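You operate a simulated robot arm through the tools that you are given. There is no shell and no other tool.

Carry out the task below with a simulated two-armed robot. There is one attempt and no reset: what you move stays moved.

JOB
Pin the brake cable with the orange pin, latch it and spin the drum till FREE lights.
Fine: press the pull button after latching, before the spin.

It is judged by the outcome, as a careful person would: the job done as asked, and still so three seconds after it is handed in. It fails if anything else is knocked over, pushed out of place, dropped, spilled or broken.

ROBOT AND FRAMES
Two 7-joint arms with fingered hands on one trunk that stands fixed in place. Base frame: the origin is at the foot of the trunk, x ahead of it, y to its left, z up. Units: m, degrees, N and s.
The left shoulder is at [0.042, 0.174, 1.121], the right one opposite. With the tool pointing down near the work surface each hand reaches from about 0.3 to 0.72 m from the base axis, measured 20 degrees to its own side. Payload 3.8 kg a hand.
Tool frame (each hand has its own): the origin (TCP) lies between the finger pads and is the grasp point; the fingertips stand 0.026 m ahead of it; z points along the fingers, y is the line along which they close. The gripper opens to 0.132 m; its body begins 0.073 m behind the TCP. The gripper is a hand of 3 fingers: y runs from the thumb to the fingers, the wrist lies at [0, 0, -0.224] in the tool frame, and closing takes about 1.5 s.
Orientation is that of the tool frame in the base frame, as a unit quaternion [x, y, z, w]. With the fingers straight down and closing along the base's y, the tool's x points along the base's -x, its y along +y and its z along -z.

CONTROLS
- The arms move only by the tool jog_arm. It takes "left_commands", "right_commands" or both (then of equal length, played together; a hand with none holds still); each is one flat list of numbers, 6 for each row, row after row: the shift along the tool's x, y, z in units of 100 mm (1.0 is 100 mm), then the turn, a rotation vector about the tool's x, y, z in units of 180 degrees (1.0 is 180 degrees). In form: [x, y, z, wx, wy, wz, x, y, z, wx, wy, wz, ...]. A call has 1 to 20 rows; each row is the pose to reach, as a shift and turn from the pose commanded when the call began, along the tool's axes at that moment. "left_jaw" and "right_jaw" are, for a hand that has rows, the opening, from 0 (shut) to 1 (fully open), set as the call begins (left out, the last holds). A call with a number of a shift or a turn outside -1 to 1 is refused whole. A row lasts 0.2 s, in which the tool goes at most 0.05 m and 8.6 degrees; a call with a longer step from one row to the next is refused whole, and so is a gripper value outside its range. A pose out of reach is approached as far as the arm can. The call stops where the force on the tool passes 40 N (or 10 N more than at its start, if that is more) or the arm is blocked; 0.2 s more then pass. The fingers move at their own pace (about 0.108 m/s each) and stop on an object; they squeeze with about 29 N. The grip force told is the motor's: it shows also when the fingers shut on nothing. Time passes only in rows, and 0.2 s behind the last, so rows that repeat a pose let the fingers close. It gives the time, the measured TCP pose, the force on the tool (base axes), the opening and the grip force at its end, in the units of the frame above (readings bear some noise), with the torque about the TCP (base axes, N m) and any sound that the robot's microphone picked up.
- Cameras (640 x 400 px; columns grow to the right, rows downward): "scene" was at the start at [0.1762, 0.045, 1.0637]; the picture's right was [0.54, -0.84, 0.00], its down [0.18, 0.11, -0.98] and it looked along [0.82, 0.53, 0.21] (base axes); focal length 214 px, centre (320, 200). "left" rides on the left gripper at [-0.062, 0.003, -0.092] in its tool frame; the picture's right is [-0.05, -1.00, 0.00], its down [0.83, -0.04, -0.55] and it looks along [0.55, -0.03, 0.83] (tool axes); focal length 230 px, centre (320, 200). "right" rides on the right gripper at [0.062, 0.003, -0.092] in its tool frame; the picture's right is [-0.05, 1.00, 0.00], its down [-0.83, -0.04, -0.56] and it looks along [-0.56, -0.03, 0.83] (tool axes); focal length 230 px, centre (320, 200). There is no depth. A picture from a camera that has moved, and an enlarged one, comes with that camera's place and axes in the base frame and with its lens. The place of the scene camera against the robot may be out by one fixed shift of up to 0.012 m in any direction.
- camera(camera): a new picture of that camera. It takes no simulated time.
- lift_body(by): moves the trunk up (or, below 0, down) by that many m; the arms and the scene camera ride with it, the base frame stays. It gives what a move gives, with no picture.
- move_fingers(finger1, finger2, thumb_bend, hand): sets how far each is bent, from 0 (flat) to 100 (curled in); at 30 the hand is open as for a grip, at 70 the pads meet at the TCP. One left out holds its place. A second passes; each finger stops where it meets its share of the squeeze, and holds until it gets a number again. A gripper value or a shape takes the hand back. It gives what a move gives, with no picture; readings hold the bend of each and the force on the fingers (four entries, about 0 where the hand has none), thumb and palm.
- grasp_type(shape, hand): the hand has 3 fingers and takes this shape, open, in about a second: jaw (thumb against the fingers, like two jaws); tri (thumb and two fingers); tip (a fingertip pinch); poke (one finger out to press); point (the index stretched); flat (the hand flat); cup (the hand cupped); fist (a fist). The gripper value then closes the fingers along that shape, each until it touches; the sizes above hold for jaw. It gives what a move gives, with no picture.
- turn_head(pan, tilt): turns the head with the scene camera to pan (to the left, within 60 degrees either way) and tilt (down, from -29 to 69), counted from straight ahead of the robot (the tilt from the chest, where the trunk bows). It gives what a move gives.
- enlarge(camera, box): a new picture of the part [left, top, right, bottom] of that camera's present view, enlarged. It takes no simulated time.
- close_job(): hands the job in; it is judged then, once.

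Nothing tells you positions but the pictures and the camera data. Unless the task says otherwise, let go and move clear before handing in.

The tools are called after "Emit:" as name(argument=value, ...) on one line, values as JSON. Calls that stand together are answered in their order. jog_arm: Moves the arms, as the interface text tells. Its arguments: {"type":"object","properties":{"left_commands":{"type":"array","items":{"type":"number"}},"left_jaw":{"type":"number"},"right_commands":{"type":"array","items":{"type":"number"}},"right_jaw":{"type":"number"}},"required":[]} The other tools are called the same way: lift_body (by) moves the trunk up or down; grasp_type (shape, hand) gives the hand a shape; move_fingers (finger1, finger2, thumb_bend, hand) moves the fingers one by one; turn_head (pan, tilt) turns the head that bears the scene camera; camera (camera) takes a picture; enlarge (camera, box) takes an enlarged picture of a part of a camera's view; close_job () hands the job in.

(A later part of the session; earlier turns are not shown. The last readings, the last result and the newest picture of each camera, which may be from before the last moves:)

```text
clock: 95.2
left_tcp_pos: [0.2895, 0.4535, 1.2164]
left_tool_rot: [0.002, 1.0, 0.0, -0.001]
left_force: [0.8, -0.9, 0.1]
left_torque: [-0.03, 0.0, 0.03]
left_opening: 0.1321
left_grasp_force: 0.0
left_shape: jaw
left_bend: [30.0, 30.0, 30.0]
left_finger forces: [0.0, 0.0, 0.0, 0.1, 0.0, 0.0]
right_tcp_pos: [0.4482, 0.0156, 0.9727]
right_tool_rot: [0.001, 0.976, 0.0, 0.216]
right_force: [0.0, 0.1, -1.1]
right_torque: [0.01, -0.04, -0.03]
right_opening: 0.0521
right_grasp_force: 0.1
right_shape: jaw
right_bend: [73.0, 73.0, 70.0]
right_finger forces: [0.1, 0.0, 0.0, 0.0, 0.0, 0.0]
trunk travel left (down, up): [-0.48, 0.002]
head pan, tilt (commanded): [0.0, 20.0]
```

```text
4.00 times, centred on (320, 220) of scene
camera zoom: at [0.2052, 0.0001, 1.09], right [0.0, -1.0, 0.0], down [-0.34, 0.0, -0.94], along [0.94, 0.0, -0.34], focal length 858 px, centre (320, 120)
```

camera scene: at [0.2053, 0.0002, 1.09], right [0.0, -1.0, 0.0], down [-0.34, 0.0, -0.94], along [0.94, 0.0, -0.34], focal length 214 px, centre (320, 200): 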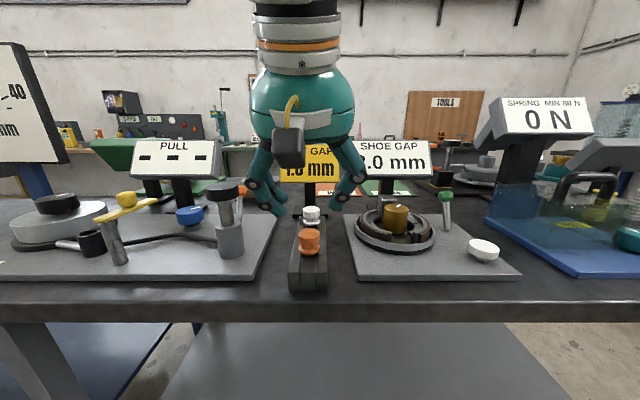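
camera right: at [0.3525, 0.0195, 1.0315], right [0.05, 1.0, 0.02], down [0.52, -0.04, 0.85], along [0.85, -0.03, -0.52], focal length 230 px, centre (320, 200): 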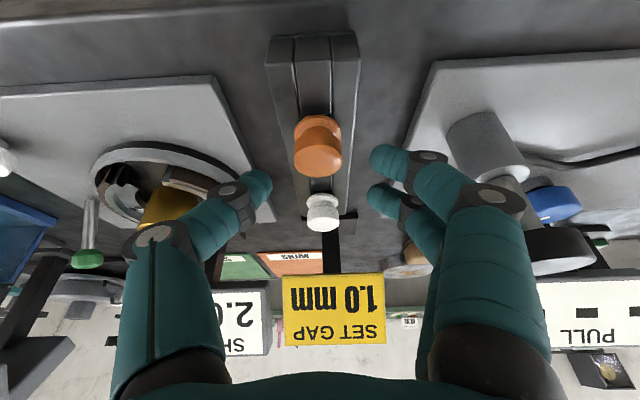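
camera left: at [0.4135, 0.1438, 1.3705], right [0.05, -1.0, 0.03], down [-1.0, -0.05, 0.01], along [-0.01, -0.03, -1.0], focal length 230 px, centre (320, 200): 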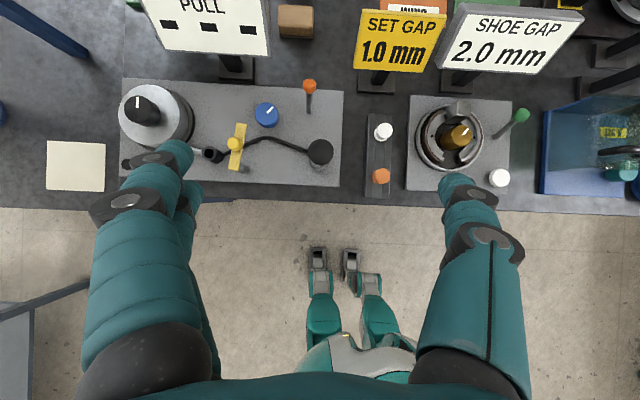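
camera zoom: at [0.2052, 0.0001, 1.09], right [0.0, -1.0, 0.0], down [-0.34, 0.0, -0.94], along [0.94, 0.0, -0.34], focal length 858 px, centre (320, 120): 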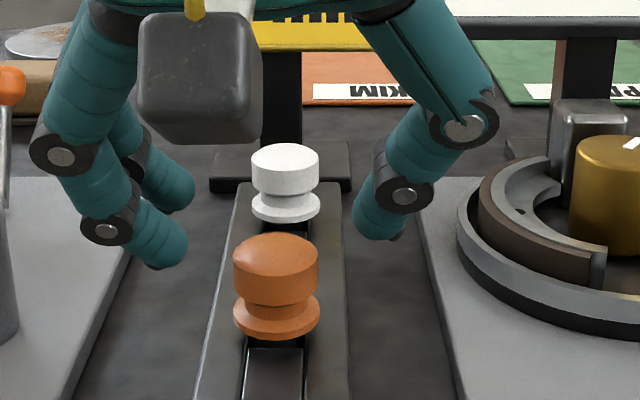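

Alignment in y is good. Lowering the last ~18 mm so the fingertips are at mid-cap height, then I'll look again before closing.

Emit:
jog_arm(right_commands=[0.044, 0, 0.08, 0, 0, 0, 0.088, 0, 0.16, 0, 0, 0, 0.088, 0, 0.16, 0, 0, 0])

Emit:
enlarge(camera="right", box=[220, 100, 420, 225])

Emit:
enlarge(camera="scene", box=[240, 170, 400, 270])

```text
clock: 96.0
left_tcp_pos: [0.2896, 0.4529, 1.2172]
left_tool_rot: [0.002, 1.0, 0.0, -0.001]
left_force: [0.1, 0.7, -0.4]
left_torque: [0.02, 0.0, 0.02]
left_opening: 0.1322
left_grasp_force: 0.1
left_shape: jaw
left_bend: [30.0, 30.0, 30.0]
left_finger forces: [0.0, 0.0, 0.0, 0.1, 0.1, 0.0]
right_tcp_pos: [0.4473, 0.0232, 0.9614]
right_tool_rot: [0.0, 0.977, -0.001, 0.213]
right_force: [-0.4, -1.4, 0.8]
right_torque: [-0.01, 0.0, -0.01]
right_opening: 0.0521
right_grasp_force: 0.1
right_shape: jaw
right_bend: [73.0, 73.0, 70.0]
right_finger forces: [0.0, 0.1, 0.0, 0.0, 0.1, 0.0]
right hand out of reach, approached as far as the arm can: row 1, 2, 3
trunk travel left (down, up): [-0.48, 0.002]
head pan, tilt (commanded): [0.0, 20.0]
```

```text
3.20 times, centred on (320, 162) of right
camera zoom: at [0.3532, 0.0268, 1.0211], right [0.05, 1.0, 0.02], down [0.52, -0.04, 0.85], along [0.85, -0.03, -0.52], focal length 736 px, centre (320, 320)
```

zoom: 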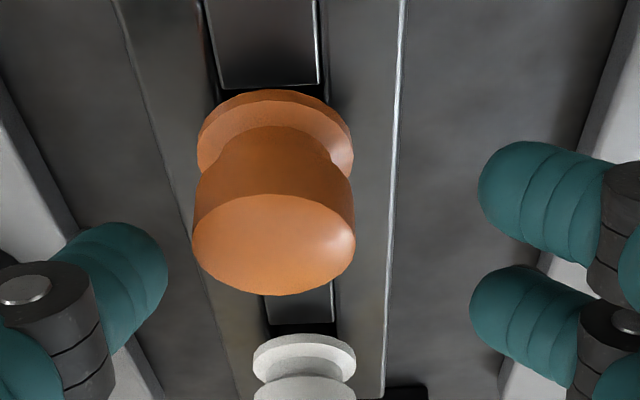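

```text
4.00 times, centred on (320, 220) of scene
camera zoom: at [0.2053, 0.0001, 1.09], right [0.0, -1.0, 0.0], down [-0.34, 0.0, -0.94], along [0.94, 0.0, -0.34], focal length 858 px, centre (320, 120)
```

zoom: 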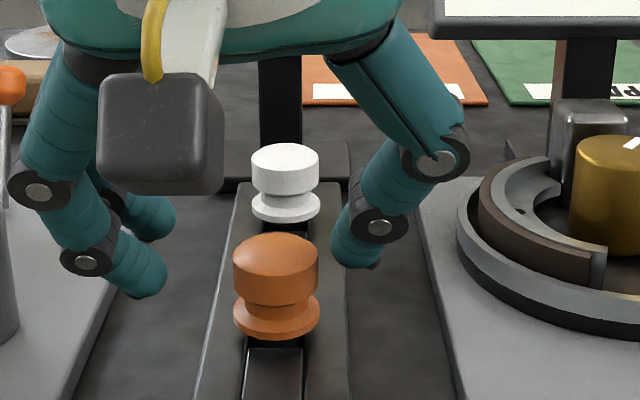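

The right arm is at the edge of its reach at this low height. Lowering the trunk a little should help, so I'll raise the hand first, then lower the trunk 6 cm (the hand rides down to still-clear height).

Emit:
jog_arm(right_commands=[-0.168, 0, -0.362, 0, 0, 0, -0.337, 0, -0.724, 0, 0, 0, -0.42, 0, -0.9, 0, 0, 0])

Emit:
lift_body(by=-0.06)

```text
clock: 96.8
left_tcp_pos: [0.2886, 0.4532, 1.2164]
left_tool_rot: [0.002, 1.0, 0.0, -0.002]
left_force: [0.1, -0.2, 0.5]
left_torque: [-0.03, 0.02, 0.04]
left_opening: 0.1319
left_grasp_force: 0.1
left_shape: jaw
left_bend: [30.0, 30.0, 30.0]
left_finger forces: [0.1, 0.0, 0.0, 0.0, 0.1, 0.0]
right_tcp_pos: [0.4475, 0.0226, 1.0612]
right_tool_rot: [0.0, 0.976, -0.001, 0.217]
right_force: [0.4, -0.5, 0.3]
right_torque: [0.0, 0.03, -0.01]
right_opening: 0.0522
right_grasp_force: 0.1
right_shape: jaw
right_bend: [73.0, 73.0, 70.0]
right_finger forces: [0.0, 0.1, 0.0, 0.0, 0.0, 0.0]
trunk travel left (down, up): [-0.48, 0.002]
head pan, tilt (commanded): [0.0, 20.0]
```

```text
clock: 97.8
left_tcp_pos: [0.3133, 0.4487, 1.1142]
left_tool_rot: [-0.002, 0.998, -0.002, -0.069]
left_force: [0.2, -0.1, 0.2]
left_torque: [-0.01, -0.06, -0.02]
left_opening: 0.132
left_grasp_force: 0.0
left_shape: jaw
left_bend: [30.0, 30.0, 30.0]
left_finger forces: [0.0, 0.0, 0.1, 0.0, 0.1, 0.0]
right_tcp_pos: [0.449, 0.0222, 0.9634]
right_tool_rot: [0.0, 0.984, 0.001, 0.177]
right_force: [-0.7, 0.0, 0.5]
right_torque: [0.03, 0.0, 0.0]
right_opening: 0.0523
right_grasp_force: 0.2
right_shape: jaw
right_bend: [73.0, 73.0, 70.0]
right_finger forces: [0.1, 0.0, 0.0, 0.1, 0.0, 0.0]
trunk travel left (down, up): [-0.42, 0.062]
head pan, tilt (commanded): [0.0, 20.0]
```

The hands moved more than expected during the trunk move. I'll check the current state with a hold and pictures before going on.

Emit:
jog_arm(right_commands=[0, 0, 0, 0, 0, 0])

Emit:
camera(camera="scene")

Emit:
camera(camera="right")

```text
clock: 98.2
left_tcp_pos: [0.3135, 0.4486, 1.1144]
left_tool_rot: [-0.002, 0.998, -0.001, -0.07]
left_force: [0.9, 0.1, 0.2]
left_torque: [0.01, -0.01, 0.02]
left_opening: 0.1319
left_grasp_force: 0.1
left_shape: jaw
left_bend: [30.0, 30.0, 30.0]
left_finger forces: [0.0, 0.0, 0.0, 0.1, 0.0, 0.1]
right_tcp_pos: [0.4498, 0.0232, 0.963]
right_tool_rot: [0.0, 0.984, 0.0, 0.176]
right_force: [0.5, 0.5, -0.2]
right_torque: [0.01, -0.02, 0.01]
right_opening: 0.0525
right_grasp_force: 0.1
right_shape: jaw
right_bend: [73.0, 73.0, 70.0]
right_finger forces: [0.0, 0.1, 0.0, 0.0, 0.0, 0.1]
trunk travel left (down, up): [-0.42, 0.062]
head pan, tilt (commanded): [0.0, 20.0]
```

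```text
taken
camera scene: at [0.1989, 0.0002, 1.0066], right [0.0, -1.0, 0.0], down [-0.34, 0.0, -0.94], along [0.94, 0.0, -0.34], focal length 214 px, centre (320, 200)
```

scene: 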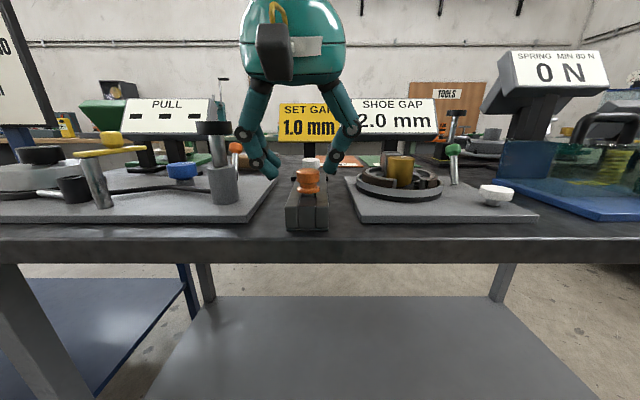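

```text
taken
camera right: at [0.359, 0.0266, 1.0293], right [0.05, 1.0, 0.02], down [0.59, -0.04, 0.81], along [0.81, -0.03, -0.59], focal length 230 px, centre (320, 200)
```

right: 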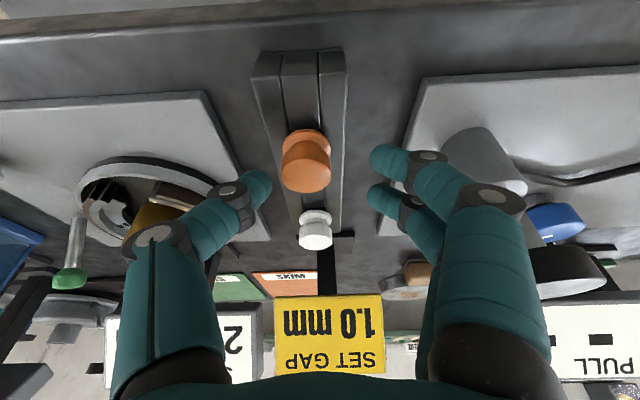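

Nothing is touched; the hand is now around the pin with a ~20° lean (the chest pitched slightly). I'll make the final small alignment move: 8 mm toward −y and 8 mm down.

Emit:
jog_arm(right_commands=[0.0, -0.08, 0.0, 0, 0, 0, 0.041, -0.08, 0.071, 0, 0, 0, 0.041, -0.08, 0.071, 0, 0, 0])

Emit:
enlarge(camera="right", box=[220, 100, 420, 225])

Emit:
enlarge(camera="scene", box=[220, 110, 380, 210])

```text
clock: 99.0
left_tcp_pos: [0.3138, 0.4481, 1.1148]
left_tool_rot: [-0.002, 0.998, -0.001, -0.07]
left_force: [0.0, -0.5, -0.5]
left_torque: [0.07, 0.0, 0.01]
left_opening: 0.1319
left_grasp_force: 0.0
left_shape: jaw
left_bend: [30.0, 30.0, 30.0]
left_finger forces: [0.1, 0.1, 0.1, 0.0, 0.0, 0.0]
right_tcp_pos: [0.4473, 0.0143, 0.9532]
right_tool_rot: [0.0, 0.984, 0.0, 0.176]
right_force: [0.1, 0.2, 0.5]
right_torque: [0.01, -0.01, -0.02]
right_opening: 0.0525
right_grasp_force: 0.0
right_shape: jaw
right_bend: [73.0, 73.0, 70.0]
right_finger forces: [0.0, 0.0, 0.1, 0.1, 0.0, 0.0]
trunk travel left (down, up): [-0.42, 0.062]
head pan, tilt (commanded): [0.0, 20.0]
```

```text
3.20 times, centred on (320, 162) of right
camera zoom: at [0.358, 0.0181, 1.021], right [0.05, 1.0, 0.02], down [0.59, -0.04, 0.81], along [0.81, -0.03, -0.59], focal length 736 px, centre (320, 320)
```

zoom: 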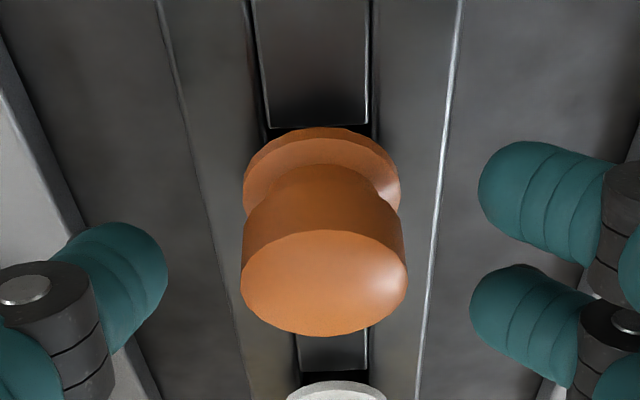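

```text
4.00 times, centred on (300, 160) of scene
camera zoom: at [0.199, -0.0001, 1.0066], right [0.0, -1.0, 0.0], down [-0.34, 0.0, -0.94], along [0.94, 0.0, -0.34], focal length 858 px, centre (400, 360)
```

zoom: 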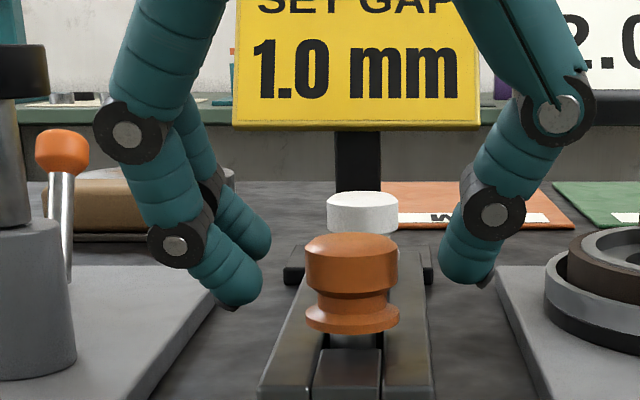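

The fingertips are centred on the cap at the right height. Closing now.

Emit:
jog_arm(right_commands=[0, 0, 0, 0, 0, 0, 0, 0, 0, 0, 0, 0, 0, 0, 0, 0, 0, 0, 0, 0, 0, 0, 0, 0, 0, 0, 0, 0, 0, 0, 0, 0, 0, 0, 0, 0, 0, 0, 0, 0, 0, 0, 0, 0, 0, 0, 0, 0], right_jaw=0.05)

Emit:
enlarge(camera="right", box=[220, 100, 420, 225])

Emit:
enlarge(camera="scene", box=[220, 110, 380, 210])

```text
clock: 100.8
left_tcp_pos: [0.3147, 0.4494, 1.1145]
left_tool_rot: [-0.002, 0.998, -0.001, -0.069]
left_force: [0.0, -0.1, -0.2]
left_torque: [0.03, 0.02, -0.02]
left_opening: 0.1318
left_grasp_force: 0.1
left_shape: jaw
left_bend: [30.0, 30.0, 30.0]
left_finger forces: [0.0, 0.0, 0.0, 0.1, 0.0, 0.0]
right_tcp_pos: [0.4487, 0.0155, 0.9545]
right_tool_rot: [0.0, 0.984, 0.0, 0.175]
right_force: [0.2, -0.1, 0.4]
right_torque: [0.02, -0.01, 0.02]
right_opening: 0.0188
right_grasp_force: 29.4
right_shape: jaw
right_bend: [72.0, 73.0, 70.0]
right_finger forces: [11.6, 13.2, 0.0, 0.0, 25.4, 0.0]
trunk travel left (down, up): [-0.42, 0.062]
head pan, tilt (commanded): [0.0, 20.0]
```

```text
3.20 times, centred on (320, 162) of right
camera zoom: at [0.358, 0.0183, 1.021], right [0.05, 1.0, 0.02], down [0.59, -0.04, 0.81], along [0.81, -0.03, -0.59], focal length 736 px, centre (320, 320)
```

zoom: 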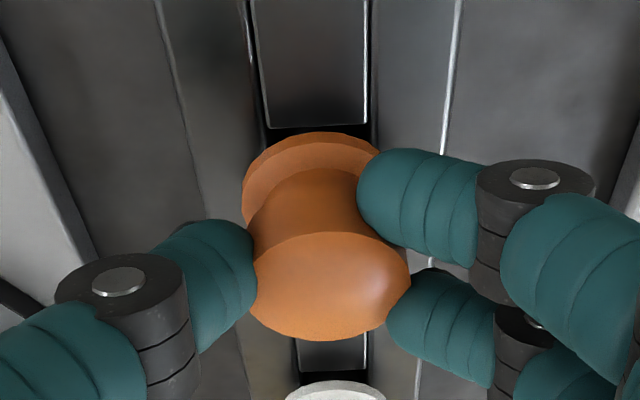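

```text
4.00 times, centred on (300, 160) of scene
camera zoom: at [0.199, 0.0001, 1.0066], right [0.0, -1.0, 0.0], down [-0.34, 0.0, -0.94], along [0.94, 0.0, -0.34], focal length 858 px, centre (400, 360)
```

zoom: 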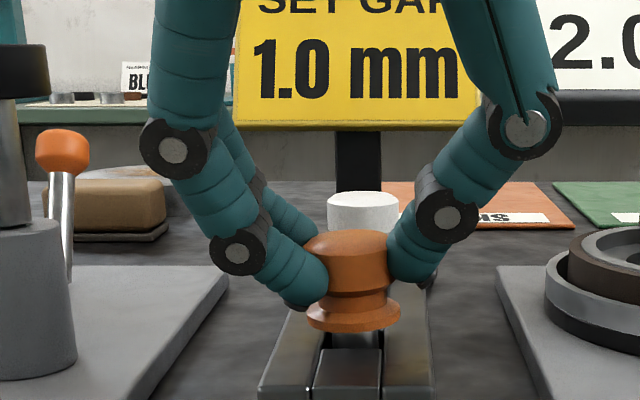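

Firm grip: both fingers and thumb loaded. Lifting straight up slowly.

Emit:
jog_arm(right_commands=[-0.035, 0, -0.094, 0, 0, 0, -0.07, 0, -0.188, 0, 0, 0, -0.105, 0, -0.281, 0, 0, 0, -0.139, 0, -0.375, 0, 0, 0, -0.208, 0, -0.563, 0, 0, 0, -0.278, 0, -0.75, 0, 0, 0, -0.33, 0, -0.89, 0, 0, 0])

Emit:
camera(camera="right")

Emit:
camera(camera="scene")

Emit:
enlarge(camera="scene", box=[220, 40, 400, 160])

```text
clock: 102.4
left_tcp_pos: [0.3142, 0.4488, 1.1143]
left_tool_rot: [-0.002, 0.998, -0.001, -0.069]
left_force: [-0.1, 0.2, -0.6]
left_torque: [0.01, -0.01, 0.02]
left_opening: 0.1318
left_grasp_force: 0.0
left_shape: jaw
left_bend: [30.0, 30.0, 30.0]
left_finger forces: [0.0, 0.0, 0.0, 0.1, 0.0, 0.0]
right_tcp_pos: [0.4482, 0.0155, 1.0503]
right_tool_rot: [0.0, 0.984, 0.001, 0.176]
right_force: [-0.5, 0.2, -0.3]
right_torque: [0.02, 0.03, -0.01]
right_opening: 0.0188
right_grasp_force: 29.3
right_shape: jaw
right_bend: [72.0, 73.0, 70.0]
right_finger forces: [12.2, 14.5, 0.0, 0.1, 25.0, 0.0]
trunk travel left (down, up): [-0.42, 0.062]
head pan, tilt (commanded): [0.0, 20.0]
```

```text
taken
camera right: at [0.3576, 0.0184, 1.1159], right [0.05, 1.0, 0.02], down [0.59, -0.04, 0.81], along [0.81, -0.03, -0.59], focal length 230 px, centre (320, 200)
```

right: 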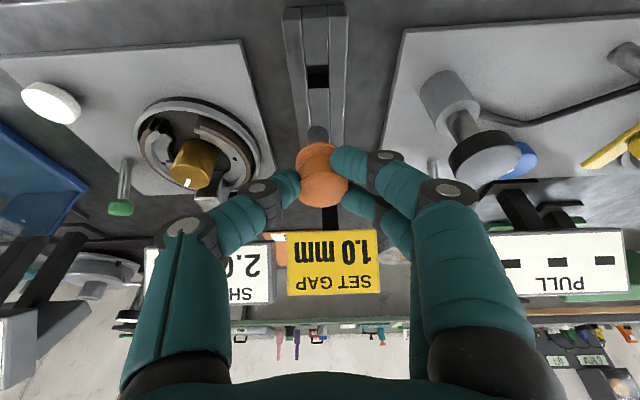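

```text
taken
camera scene: at [0.199, 0.0, 1.0066], right [0.0, -1.0, 0.0], down [-0.34, 0.0, -0.94], along [0.94, 0.0, -0.34], focal length 214 px, centre (320, 200)
```

scene: 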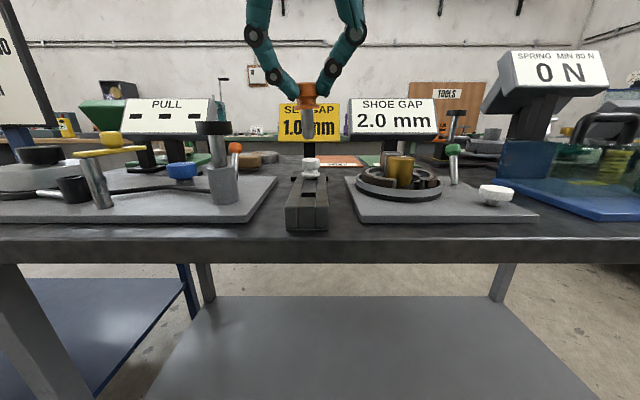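

```text
3.33 times, centred on (310, 100) of scene
camera zoom: at [0.199, 0.0, 1.0066], right [0.0, -1.0, 0.0], down [-0.34, 0.0, -0.94], along [0.94, 0.0, -0.34], focal length 715 px, centre (353, 533)
```

zoom: 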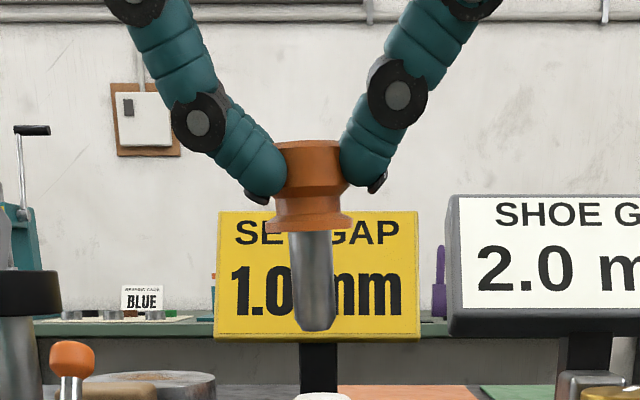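

The pin is out cleanly: Ø ≈ 14 mm shaft, ≈ 35 mm long, almost vertical. I'll raise it further and carry it toward the eye while yawing, keeping its tip above the plunger and latch knob.

Emit:
jog_arm(right_commands=[-0.05, 0.1, -0.15, -0.0157, 0, -0.0425, -0.1, 0.2, -0.3, -0.0315, 0, -0.0851, -0.15, 0.35, -0.4, -0.0472, 0, -0.1276, -0.2, 0.5, -0.427, -0.063, 0, -0.17, -0.25, 0.68, -0.427, -0.0787, 0, -0.2127, -0.286, 0.85, -0.427, -0.0944, 0, -0.2553])

Emit:
camera(camera="right")

```text
clock: 103.8
left_tcp_pos: [0.3139, 0.4497, 1.1133]
left_tool_rot: [-0.002, 0.998, -0.001, -0.069]
left_force: [0.0, 0.1, -0.8]
left_torque: [0.01, -0.03, 0.03]
left_opening: 0.1319
left_grasp_force: 0.0
left_shape: jaw
left_bend: [30.0, 30.0, 30.0]
left_finger forces: [0.1, 0.0, 0.1, 0.1, 0.0, 0.1]
right_tcp_pos: [0.4591, 0.0995, 1.1003]
right_tool_rot: [-0.409, 0.896, 0.073, 0.16]
right_force: [-0.2, -0.3, -0.5]
right_torque: [-0.01, 0.01, -0.01]
right_opening: 0.0188
right_grasp_force: 28.7
right_shape: jaw
right_bend: [72.0, 73.0, 70.0]
right_finger forces: [11.9, 14.4, 0.0, 0.0, 24.8, 0.0]
trunk travel left (down, up): [-0.42, 0.062]
head pan, tilt (commanded): [0.0, 20.0]
```

```text
taken
camera right: at [0.3983, 0.035, 1.1664], right [-0.72, 0.69, 0.02], down [0.42, 0.42, 0.81], along [0.55, 0.59, -0.59], focal length 230 px, centre (320, 200)
```

right: 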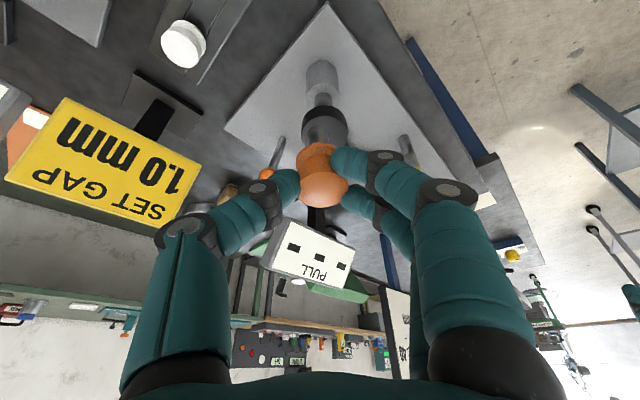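

Emit:
jog_arm(left_commands=[0, 0, -0.33, 0, 0, 0, 0, 0, -0.66, 0, 0, 0, 0, 0, -0.8, 0, 0, 0], right_commands=[-0.257, 0.193, 0.095, 0, -0.007, 0, -0.514, 0.386, 0.19, 0, -0.014, 0, -0.771, 0.579, 0.285, 0, -0.0215, 0])

Emit:
camera(camera="right")

```text
clock: 104.6
left_tcp_pos: [0.3141, 0.4505, 1.1135]
left_tool_rot: [-0.001, 0.998, -0.001, -0.069]
left_force: [-0.2, 0.5, -0.9]
left_torque: [-0.01, 0.0, -0.02]
left_opening: 0.1321
left_grasp_force: 0.1
left_shape: jaw
left_bend: [30.0, 30.0, 30.0]
left_finger forces: [0.1, 0.0, 0.0, 0.1, 0.0, 0.1]
left hand out of reach, approached as far as the arm can: row 1, 2, 3
right_tcp_pos: [0.4706, 0.2023, 1.1011]
right_tool_rot: [-0.406, 0.89, 0.087, 0.19]
right_force: [-0.5, 0.1, -0.8]
right_torque: [-0.01, 0.0, 0.03]
right_opening: 0.0185
right_grasp_force: 29.4
right_shape: jaw
right_bend: [72.0, 73.0, 70.0]
right_finger forces: [11.9, 14.4, 0.0, 0.0, 24.9, 0.0]
trunk travel left (down, up): [-0.42, 0.062]
head pan, tilt (commanded): [0.0, 20.0]
```

```text
taken
camera right: at [0.4068, 0.134, 1.1614], right [-0.72, 0.69, 0.02], down [0.38, 0.37, 0.85], along [0.58, 0.62, -0.53], focal length 230 px, centre (320, 200)
```

right: 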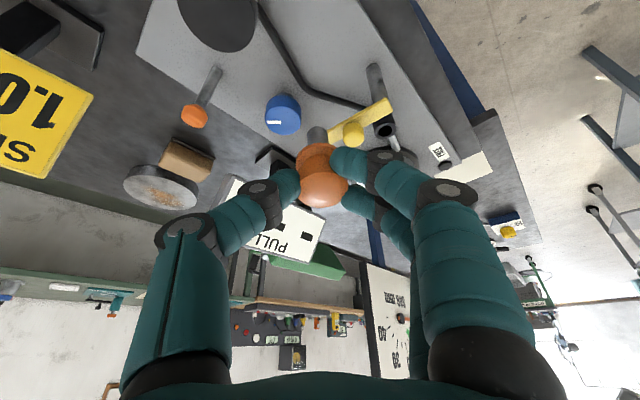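

The left hand can't rise from here but it's out of the way. Continuing the right hand to a staging point with the pin tip over the eye, still high above the latch.

Emit:
jog_arm(right_commands=[-0.222, 0.206, 0.127, 0, -0.0055, 0, -0.444, 0.4125, 0.254, 0, -0.011, 0, -0.666, 0.619, 0.381, 0, -0.016, 0, -0.888, 0.825, 0.508, 0, -0.0215, 0, -0.888, 0.825, 0.508, 0, -0.0215, 0])

Emit:
camera(camera="right")

Emit:
enlarge(camera="right", box=[220, 60, 420, 185])

```text
clock: 105.8
left_tcp_pos: [0.3147, 0.4485, 1.1144]
left_tool_rot: [-0.002, 0.998, -0.001, -0.069]
left_force: [-0.1, -0.1, 0.6]
left_torque: [0.04, -0.03, 0.0]
left_opening: 0.132
left_grasp_force: 0.0
left_shape: jaw
left_bend: [30.0, 30.0, 30.0]
left_finger forces: [0.1, 0.0, 0.0, 0.0, 0.0, 0.1]
right_tcp_pos: [0.4746, 0.3311, 1.0928]
right_tool_rot: [-0.401, 0.883, 0.101, 0.221]
right_force: [0.3, 0.2, -0.2]
right_torque: [-0.03, 0.02, -0.02]
right_opening: 0.0183
right_grasp_force: 29.1
right_shape: jaw
right_bend: [72.0, 73.0, 70.0]
right_finger forces: [11.7, 14.5, 0.1, 0.0, 24.9, 0.0]
trunk travel left (down, up): [-0.42, 0.062]
head pan, tilt (commanded): [0.0, 20.0]
```

```text
taken
camera right: at [0.4083, 0.2594, 1.1457], right [-0.72, 0.69, 0.02], down [0.34, 0.33, 0.88], along [0.6, 0.65, -0.47], focal length 230 px, centre (320, 200)
```

right: 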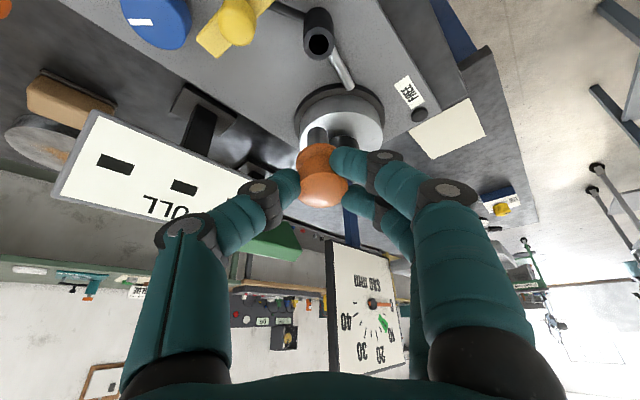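

```text
3.20 times, centred on (320, 122) of right
camera zoom: at [0.4083, 0.2594, 1.1457], right [-0.72, 0.69, 0.02], down [0.34, 0.33, 0.88], along [0.6, 0.65, -0.47], focal length 736 px, centre (320, 448)
```

zoom: 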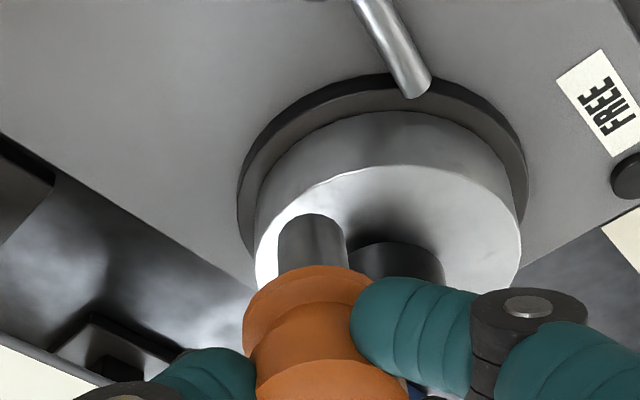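

The pin tip is close to being over the eye, but my estimate of the thumb's knuckle shows it would hit the latch knob on the way down. Rotating the hand another ~19° about vertical moves the thumb clear; I'll do that at this safe height and check reach.

Emit:
jog_arm(right_commands=[-0.01, -0.01, 0.01, -0.0166, 0, -0.031, -0.03, -0.03, 0.01, -0.0331, 0, -0.062, -0.04, -0.04, 0.02, -0.0497, 0, -0.093, -0.04, -0.04, 0.02, -0.0497, 0, -0.093])

Emit:
camera(camera="right")

```text
clock: 106.8
left_tcp_pos: [0.314, 0.4494, 1.1141]
left_tool_rot: [-0.002, 0.998, -0.001, -0.07]
left_force: [0.0, -0.3, 0.1]
left_torque: [0.03, 0.01, 0.04]
left_opening: 0.1321
left_grasp_force: 0.1
left_shape: jaw
left_bend: [30.0, 30.0, 30.0]
left_finger forces: [0.0, 0.1, 0.1, 0.0, 0.0, 0.0]
right_tcp_pos: [0.4816, 0.3318, 1.0898]
right_tool_rot: [-0.542, 0.804, 0.136, 0.201]
right_force: [-0.4, -0.1, -1.6]
right_torque: [-0.04, -0.02, 0.05]
right_opening: 0.0182
right_grasp_force: 28.8
right_shape: jaw
right_bend: [72.0, 73.0, 70.0]
right_finger forces: [11.7, 14.4, 0.1, 0.0, 24.9, 0.0]
trunk travel left (down, up): [-0.42, 0.062]
head pan, tilt (commanded): [0.0, 20.0]
```

```text
taken
camera right: at [0.4406, 0.2425, 1.1439], right [-0.91, 0.42, 0.02], down [0.22, 0.42, 0.88], along [0.36, 0.81, -0.47], focal length 230 px, centre (320, 200)
```

right: 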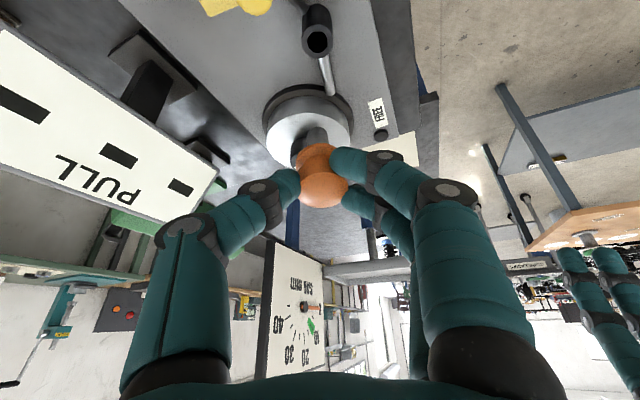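

Reach is fine with this yaw. Zooming in to measure eye versus pin tip.

Emit:
enlarge(camera="right", box=[240, 0, 400, 100])

Emit:
enlarge(camera="right", box=[240, 100, 400, 200])

```text
4.00 times, centred on (320, 50) of right
camera zoom: at [0.4406, 0.2425, 1.1439], right [-0.91, 0.42, 0.02], down [0.22, 0.42, 0.88], along [0.36, 0.81, -0.47], focal length 920 px, centre (320, 800)
```

zoom: 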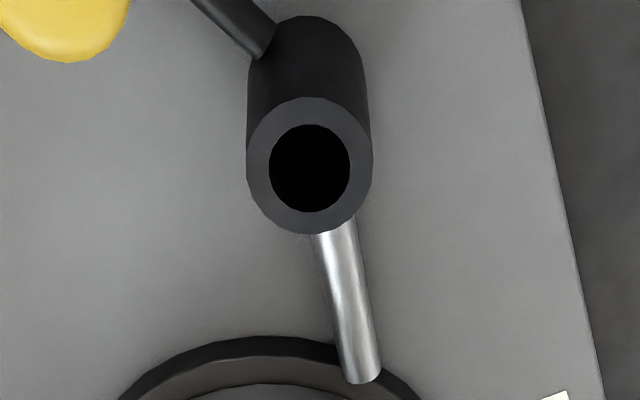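

```text
4.00 times, centred on (320, 150) of right
camera zoom: at [0.4406, 0.2425, 1.1439], right [-0.91, 0.42, 0.02], down [0.22, 0.42, 0.88], along [0.36, 0.81, -0.47], focal length 920 px, centre (320, 400)
```

zoom: 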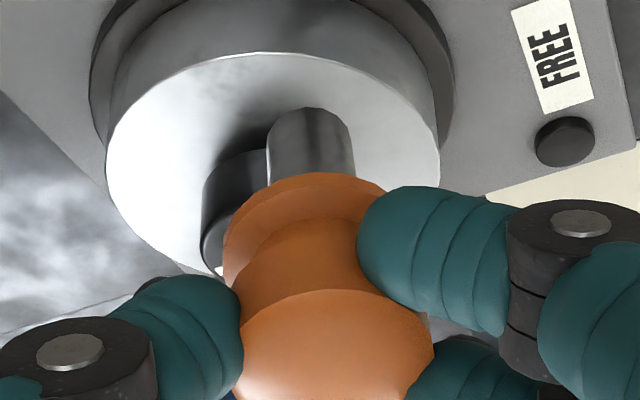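

Tip and eye are nearly aligned horizontally (within ~2 mm). Descending to about 15 mm above the eye, then re-measuring.

Emit:
jog_arm(right_commands=[0.11, 0, 0.21, 0, 0, 0, 0.215, 0.005, 0.42, 0, 0, 0, 0.32, 0.01, 0.63, 0, 0, 0, 0.43, 0.01, 0.841, 0, 0, 0, 0.43, 0.01, 0.841, 0, 0, 0])

Emit:
camera(camera="right")

Emit:
enlarge(camera="right", box=[240, 60, 400, 160])

```text
clock: 108.0
left_tcp_pos: [0.3131, 0.4498, 1.115]
left_tool_rot: [-0.002, 0.998, -0.001, -0.071]
left_force: [-0.7, 0.4, 0.0]
left_torque: [0.03, -0.04, 0.01]
left_opening: 0.1318
left_grasp_force: 0.0
left_shape: jaw
left_bend: [30.0, 30.0, 30.0]
left_finger forces: [0.0, 0.0, 0.0, 0.0, 0.0, 0.1]
right_tcp_pos: [0.4806, 0.3335, 0.9949]
right_tool_rot: [-0.543, 0.804, 0.137, 0.201]
right_force: [-0.6, -0.6, -1.9]
right_torque: [0.01, 0.01, 0.02]
right_opening: 0.0184
right_grasp_force: 29.0
right_shape: jaw
right_bend: [72.0, 73.0, 70.0]
right_finger forces: [11.9, 14.5, 0.0, 0.1, 24.8, 0.1]
trunk travel left (down, up): [-0.42, 0.062]
head pan, tilt (commanded): [0.0, 20.0]
```

```text
taken
camera right: at [0.4403, 0.2456, 1.0486], right [-0.91, 0.42, 0.02], down [0.22, 0.42, 0.88], along [0.36, 0.81, -0.47], focal length 230 px, centre (320, 200)
```

right: 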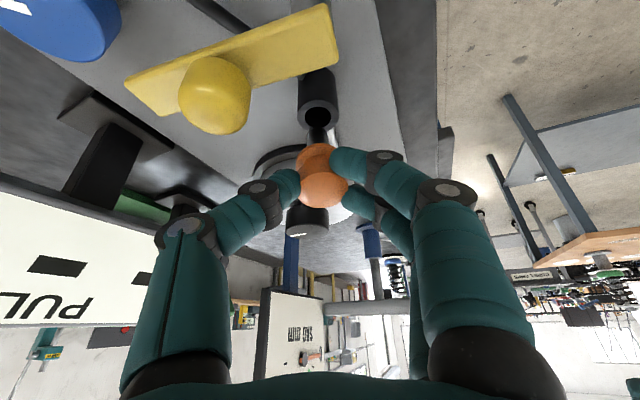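

```text
4.00 times, centred on (320, 110) of right
camera zoom: at [0.4403, 0.2456, 1.0486], right [-0.91, 0.42, 0.02], down [0.22, 0.42, 0.88], along [0.36, 0.81, -0.47], focal length 920 px, centre (320, 560)
```

zoom: 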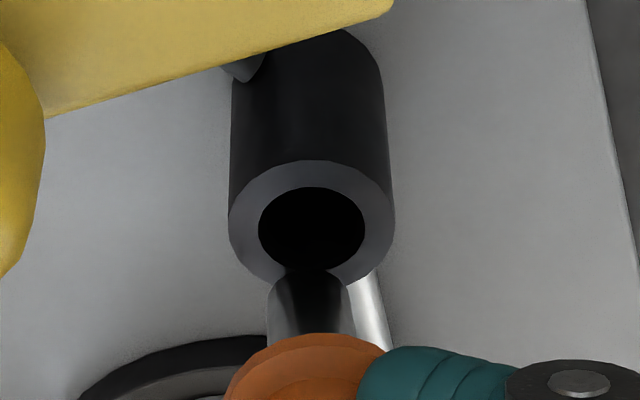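

The tip is now within about 1 mm of the hole centre and ~16 mm above it. Lowering 20 mm slowly to start the entry, watching the force.

Emit:
jog_arm(right_commands=[0.02, 0.005, 0.05, 0, 0, 0, 0.04, 0.005, 0.09, 0, 0, 0, 0.062, 0.005, 0.137, 0, 0, 0, 0.083, 0.005, 0.182, 0, 0, 0])

Emit:
enlarge(camera="right", box=[240, 80, 400, 180])

```text
clock: 108.8
left_tcp_pos: [0.3128, 0.447, 1.1148]
left_tool_rot: [-0.002, 0.998, -0.001, -0.07]
left_force: [0.3, -0.2, 0.0]
left_torque: [-0.04, 0.04, -0.02]
left_opening: 0.1317
left_grasp_force: 0.0
left_shape: jaw
left_bend: [30.0, 30.0, 30.0]
left_finger forces: [0.0, 0.1, 0.1, 0.0, 0.0, 0.0]
right_tcp_pos: [0.4829, 0.335, 0.9932]
right_tool_rot: [-0.538, 0.804, 0.139, 0.21]
right_force: [-5.5, -5.6, 24.6]
right_torque: [-0.01, 0.24, 0.09]
right_opening: 0.0214
right_grasp_force: 28.7
right_shape: jaw
right_bend: [72.0, 74.0, 72.0]
right_finger forces: [22.2, 18.1, 0.0, 0.0, 28.7, 0.0]
trunk travel left (down, up): [-0.42, 0.062]
head pan, tilt (commanded): [0.0, 20.0]
stopped in row 3 (right hand): the force on the tool passed its limit at 43 N (the readings are from after the stop); the commanded pose is now the measured one
```

```text
4.00 times, centred on (320, 130) of right
camera zoom: at [0.4413, 0.2459, 1.044], right [-0.91, 0.42, 0.02], down [0.21, 0.4, 0.89], along [0.37, 0.81, -0.46], focal length 920 px, centre (320, 480)
```

zoom: 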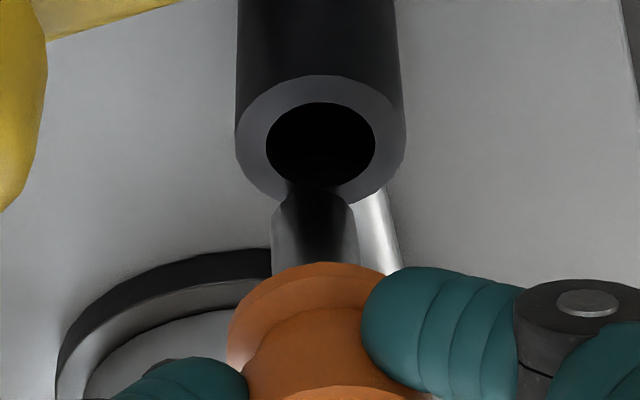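

Contact: the pin tip met the far rim of the eye. Re-fitting the pin from the images shows it tilted ~6° in the grip on lifting, so its tip is ~9 mm further forward and 6 mm lower than I assumed. I'll back up 12 mm and shift back ~8.6 mm, then look again.

Emit:
jog_arm(right_commands=[-0.04, 0, -0.1, 0, 0, 0, 0.017, 0, -0.147, 0, 0, 0, 0.017, 0, -0.147, 0, 0, 0])

Emit:
enlarge(camera="right", box=[240, 60, 400, 160])

Emit:
enlarge(camera="right", box=[240, 120, 400, 220])

Emit:
turn_head(pan=40, tilt=15)

Emit:
camera(camera="scene")

```text
clock: 109.6
left_tcp_pos: [0.3152, 0.4491, 1.113]
left_tool_rot: [-0.002, 0.998, -0.001, -0.07]
left_force: [-0.2, 0.5, 0.2]
left_torque: [-0.03, 0.0, 0.0]
left_opening: 0.1319
left_grasp_force: 0.1
left_shape: jaw
left_bend: [30.0, 30.0, 30.0]
left_finger forces: [0.0, 0.0, 0.0, 0.0, 0.0, 0.1]
right_tcp_pos: [0.4804, 0.3271, 0.999]
right_tool_rot: [-0.541, 0.804, 0.138, 0.205]
right_force: [0.6, 0.1, -1.1]
right_torque: [0.0, 0.02, 0.0]
right_opening: 0.0201
right_grasp_force: 28.9
right_shape: jaw
right_bend: [72.0, 73.0, 71.0]
right_finger forces: [14.6, 15.9, 0.1, 0.0, 25.4, 0.0]
trunk travel left (down, up): [-0.42, 0.062]
head pan, tilt (commanded): [0.0, 20.0]
```

```text
4.00 times, centred on (320, 110) of right
camera zoom: at [0.4388, 0.2387, 1.0515], right [-0.91, 0.42, 0.02], down [0.22, 0.41, 0.89], along [0.36, 0.81, -0.47], focal length 920 px, centre (320, 560)
```

zoom: 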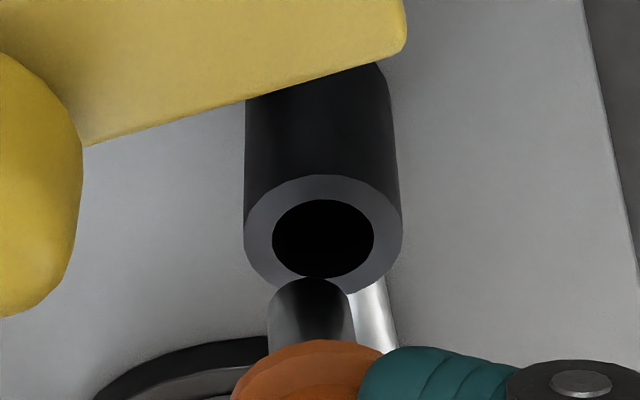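

```text
4.00 times, centred on (320, 170) of right
camera zoom: at [0.4388, 0.2387, 1.0515], right [-0.91, 0.42, 0.02], down [0.22, 0.41, 0.89], along [0.36, 0.81, -0.47], focal length 920 px, centre (320, 320)
```

zoom: 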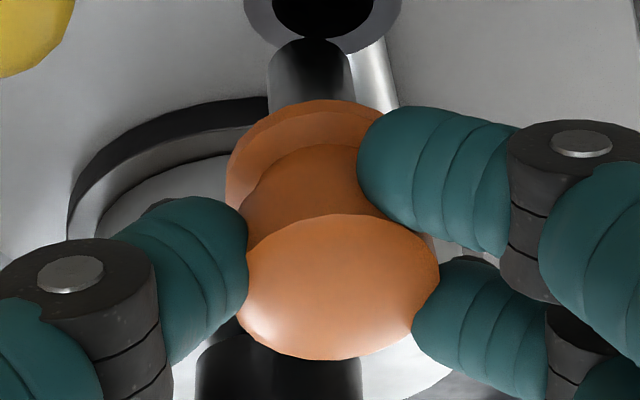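

```text
clock: 110.7
left_tcp_pos: [0.314, 0.4491, 1.1149]
left_tool_rot: [-0.002, 0.998, -0.001, -0.07]
left_force: [-0.2, -0.1, 0.5]
left_torque: [0.02, 0.0, 0.0]
left_opening: 0.1319
left_grasp_force: 0.0
left_shape: jaw
left_bend: [30.0, 30.0, 30.0]
left_finger forces: [0.1, 0.0, 0.1, 0.0, 0.0, 0.1]
right_tcp_pos: [0.4798, 0.3283, 1.0005]
right_tool_rot: [-0.54, 0.804, 0.138, 0.207]
right_force: [0.2, 0.1, -0.9]
right_torque: [-0.02, 0.01, 0.02]
right_opening: 0.0203
right_grasp_force: 29.1
right_shape: jaw
right_bend: [72.0, 73.0, 71.0]
right_finger forces: [14.6, 15.9, 0.1, 0.0, 25.6, 0.0]
trunk travel left (down, up): [-0.42, 0.062]
head pan, tilt (commanded): [40.0, 15.0]
```

```text
taken
camera scene: at [0.1775, 0.0601, 1.0147], right [0.64, -0.77, 0.0], down [-0.2, -0.17, -0.97], along [0.74, 0.62, -0.26], focal length 214 px, centre (320, 200)
```

scene: 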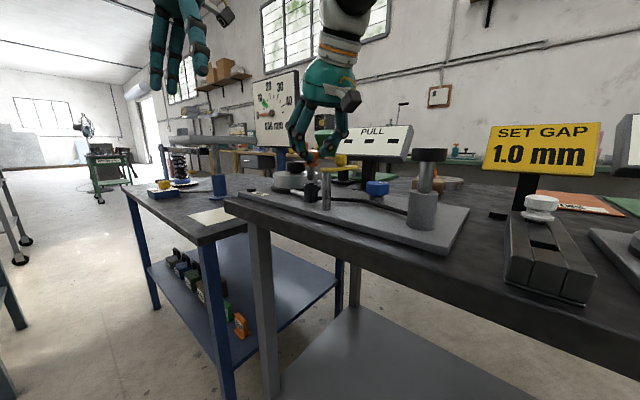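

The scene camera now sees the pin and eye from the side, which resolves the ambiguity. Zooming in.

Emit:
enlarge(camera="scene", box=[270, 130, 366, 190])

```text
6.67 times, centred on (318, 160) of scene
camera zoom: at [0.1775, 0.0601, 1.0147], right [0.64, -0.77, 0.0], down [-0.2, -0.17, -0.97], along [0.74, 0.62, -0.26], focal length 1430 px, centre (333, 467)
```

zoom: 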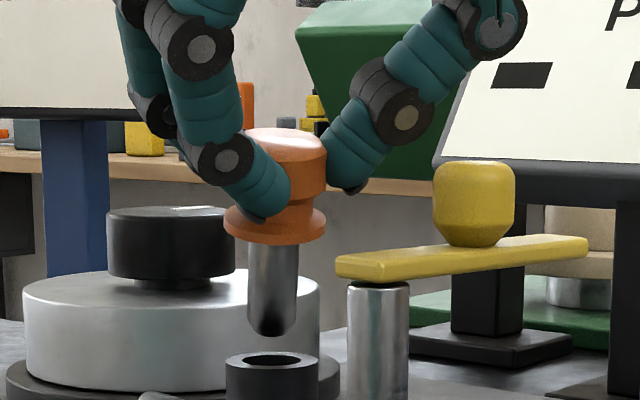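

From both views, the tip is about 7–8 mm above the eye and still ~5 mm too far forward (along the head camera's viewing direction), with sideways alignment good. Shifting back accordingly and re-measuring.

Emit:
jog_arm(right_commands=[0.041, 0.024, -0.023, 0, 0, 0, 0.041, 0.024, -0.023, 0, 0, 0])

Emit:
enlarge(camera="right", box=[240, 60, 400, 160])

Emit:
enlarge(camera="scene", box=[270, 130, 366, 190])

```text
clock: 111.3
left_tcp_pos: [0.3145, 0.4491, 1.1143]
left_tool_rot: [-0.002, 0.998, -0.001, -0.07]
left_force: [-0.1, 0.1, -0.1]
left_torque: [0.03, -0.04, 0.05]
left_opening: 0.1319
left_grasp_force: 0.1
left_shape: jaw
left_bend: [30.0, 30.0, 30.0]
left_finger forces: [0.0, 0.1, 0.1, 0.1, 0.1, 0.0]
right_tcp_pos: [0.4756, 0.3238, 1.0005]
right_tool_rot: [-0.541, 0.804, 0.138, 0.206]
right_force: [-0.8, 0.3, -1.2]
right_torque: [-0.03, 0.02, 0.0]
right_opening: 0.0202
right_grasp_force: 29.1
right_shape: jaw
right_bend: [72.0, 73.0, 71.0]
right_finger forces: [14.5, 15.9, 0.0, 0.0, 25.4, 0.1]
trunk travel left (down, up): [-0.42, 0.062]
head pan, tilt (commanded): [40.0, 15.0]
```

```text
4.00 times, centred on (320, 110) of right
camera zoom: at [0.4347, 0.2345, 1.0527], right [-0.91, 0.42, 0.02], down [0.21, 0.41, 0.89], along [0.36, 0.81, -0.46], focal length 920 px, centre (320, 560)
```

zoom: 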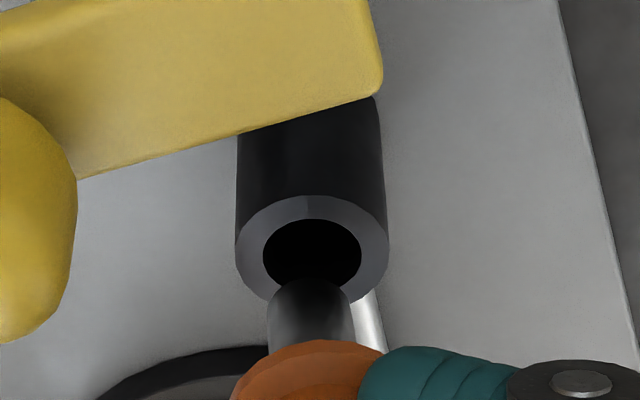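

```text
6.67 times, centred on (318, 160) of scene
camera zoom: at [0.1775, 0.0603, 1.0147], right [0.64, -0.77, 0.0], down [-0.2, -0.17, -0.97], along [0.74, 0.62, -0.26], focal length 1430 px, centre (333, 467)
```

zoom: 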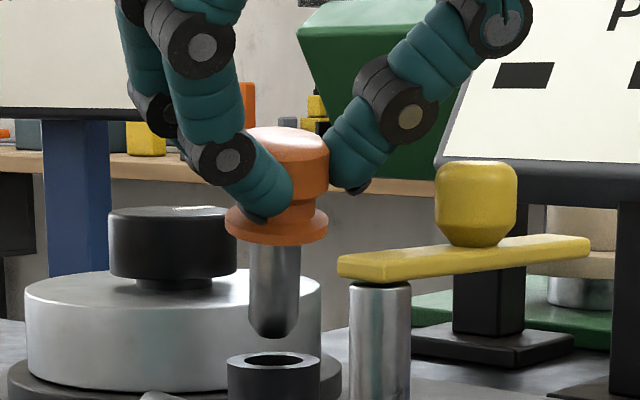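

Now within ~2 mm. Descending 14 mm slowly.

Emit:
jog_arm(right_commands=[0.02, 0, 0.03, 0, 0, 0, 0.039, 0, 0.059, 0, 0, 0, 0.058, 0, 0.089, 0, 0, 0, 0.077, 0, 0.118, 0, 0, 0])

Emit:
enlarge(camera="right", box=[240, 60, 400, 160])

Emit:
enlarge(camera="scene", box=[270, 130, 366, 190])

```text
clock: 112.3
left_tcp_pos: [0.3149, 0.4496, 1.1139]
left_tool_rot: [-0.002, 0.997, -0.002, -0.071]
left_force: [0.9, 0.9, -0.4]
left_torque: [-0.01, 0.01, -0.01]
left_opening: 0.132
left_grasp_force: 0.1
left_shape: jaw
left_bend: [30.0, 30.0, 30.0]
left_finger forces: [0.1, 0.1, 0.0, 0.0, 0.1, 0.1]
right_tcp_pos: [0.4758, 0.3224, 0.9859]
right_tool_rot: [-0.54, 0.804, 0.138, 0.206]
right_force: [0.6, 1.1, -0.7]
right_torque: [-0.02, -0.02, 0.01]
right_opening: 0.0206
right_grasp_force: 28.9
right_shape: jaw
right_bend: [72.0, 73.0, 71.0]
right_finger forces: [14.4, 15.9, 0.0, 0.1, 25.3, 0.1]
trunk travel left (down, up): [-0.42, 0.062]
head pan, tilt (commanded): [40.0, 15.0]
```

```text
4.00 times, centred on (320, 110) of right
camera zoom: at [0.4346, 0.233, 1.0378], right [-0.91, 0.42, 0.02], down [0.21, 0.41, 0.89], along [0.36, 0.81, -0.46], focal length 920 px, centre (320, 560)
```

zoom: 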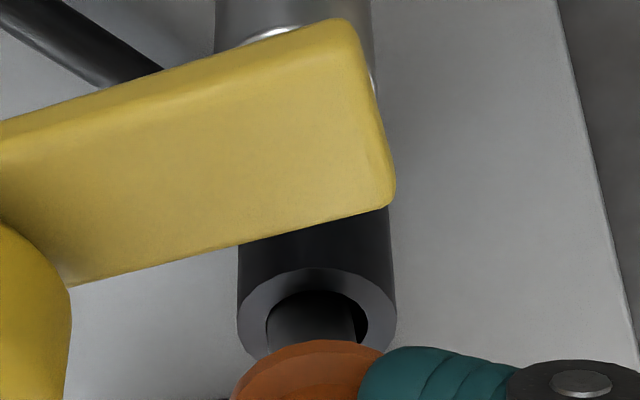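

```text
6.67 times, centred on (318, 160) of scene
camera zoom: at [0.1775, 0.0602, 1.0147], right [0.64, -0.77, 0.0], down [-0.2, -0.17, -0.97], along [0.74, 0.62, -0.26], focal length 1430 px, centre (333, 467)
```

zoom: 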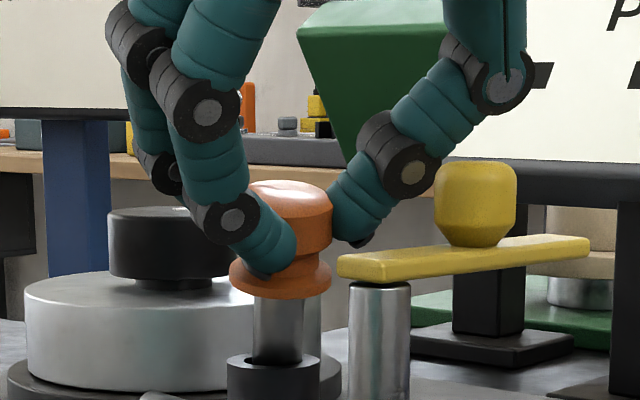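

The pin tip has entered the hole with no side force. Continuing down in small steps with a 1 mm centring correction.

Emit:
jog_arm(right_commands=[0.012, 0.006, 0.024, 0, 0, 0, 0.024, 0.011, 0.048, 0, 0, 0, 0.035, 0.011, 0.071, 0, 0, 0])

Emit:
enlarge(camera="right", box=[240, 60, 400, 160])

Emit:
enlarge(camera="scene", box=[270, 130, 366, 190])

```text
clock: 113.1
left_tcp_pos: [0.3129, 0.4493, 1.1141]
left_tool_rot: [-0.002, 0.998, -0.001, -0.07]
left_force: [0.1, -0.2, -0.3]
left_torque: [0.02, -0.01, 0.01]
left_opening: 0.1319
left_grasp_force: 0.0
left_shape: jaw
left_bend: [30.0, 30.0, 30.0]
left_finger forces: [0.1, 0.1, 0.0, 0.0, 0.0, 0.0]
right_tcp_pos: [0.475, 0.3237, 0.9773]
right_tool_rot: [-0.54, 0.804, 0.138, 0.207]
right_force: [0.1, 0.1, 0.7]
right_torque: [-0.01, -0.07, 0.0]
right_opening: 0.0201
right_grasp_force: 29.0
right_shape: jaw
right_bend: [72.0, 73.0, 71.0]
right_finger forces: [13.1, 15.5, 0.0, 0.0, 26.1, 0.0]
trunk travel left (down, up): [-0.42, 0.062]
head pan, tilt (commanded): [40.0, 15.0]
```

```text
4.00 times, centred on (320, 110) of right
camera zoom: at [0.4334, 0.2341, 1.0297], right [-0.91, 0.42, 0.02], down [0.21, 0.41, 0.89], along [0.36, 0.81, -0.46], focal length 920 px, centre (320, 560)
```

zoom: 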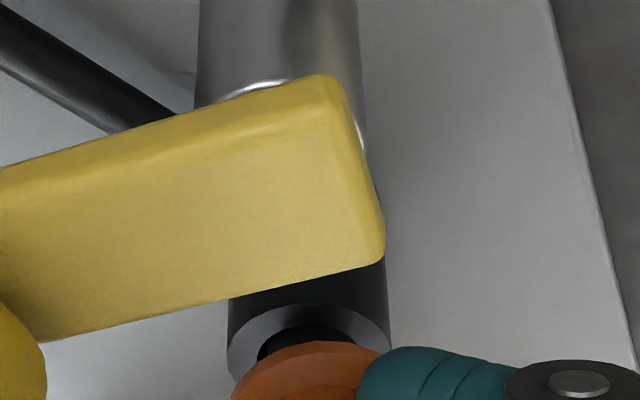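

```text
6.67 times, centred on (318, 160) of scene
camera zoom: at [0.1776, 0.0602, 1.0147], right [0.64, -0.77, 0.0], down [-0.2, -0.17, -0.97], along [0.74, 0.62, -0.26], focal length 1430 px, centre (333, 467)
```

zoom: 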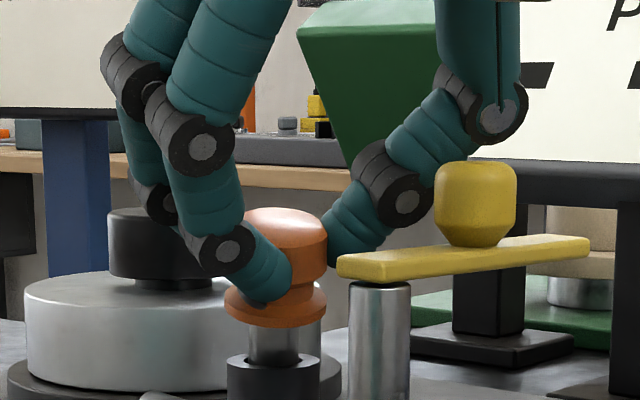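

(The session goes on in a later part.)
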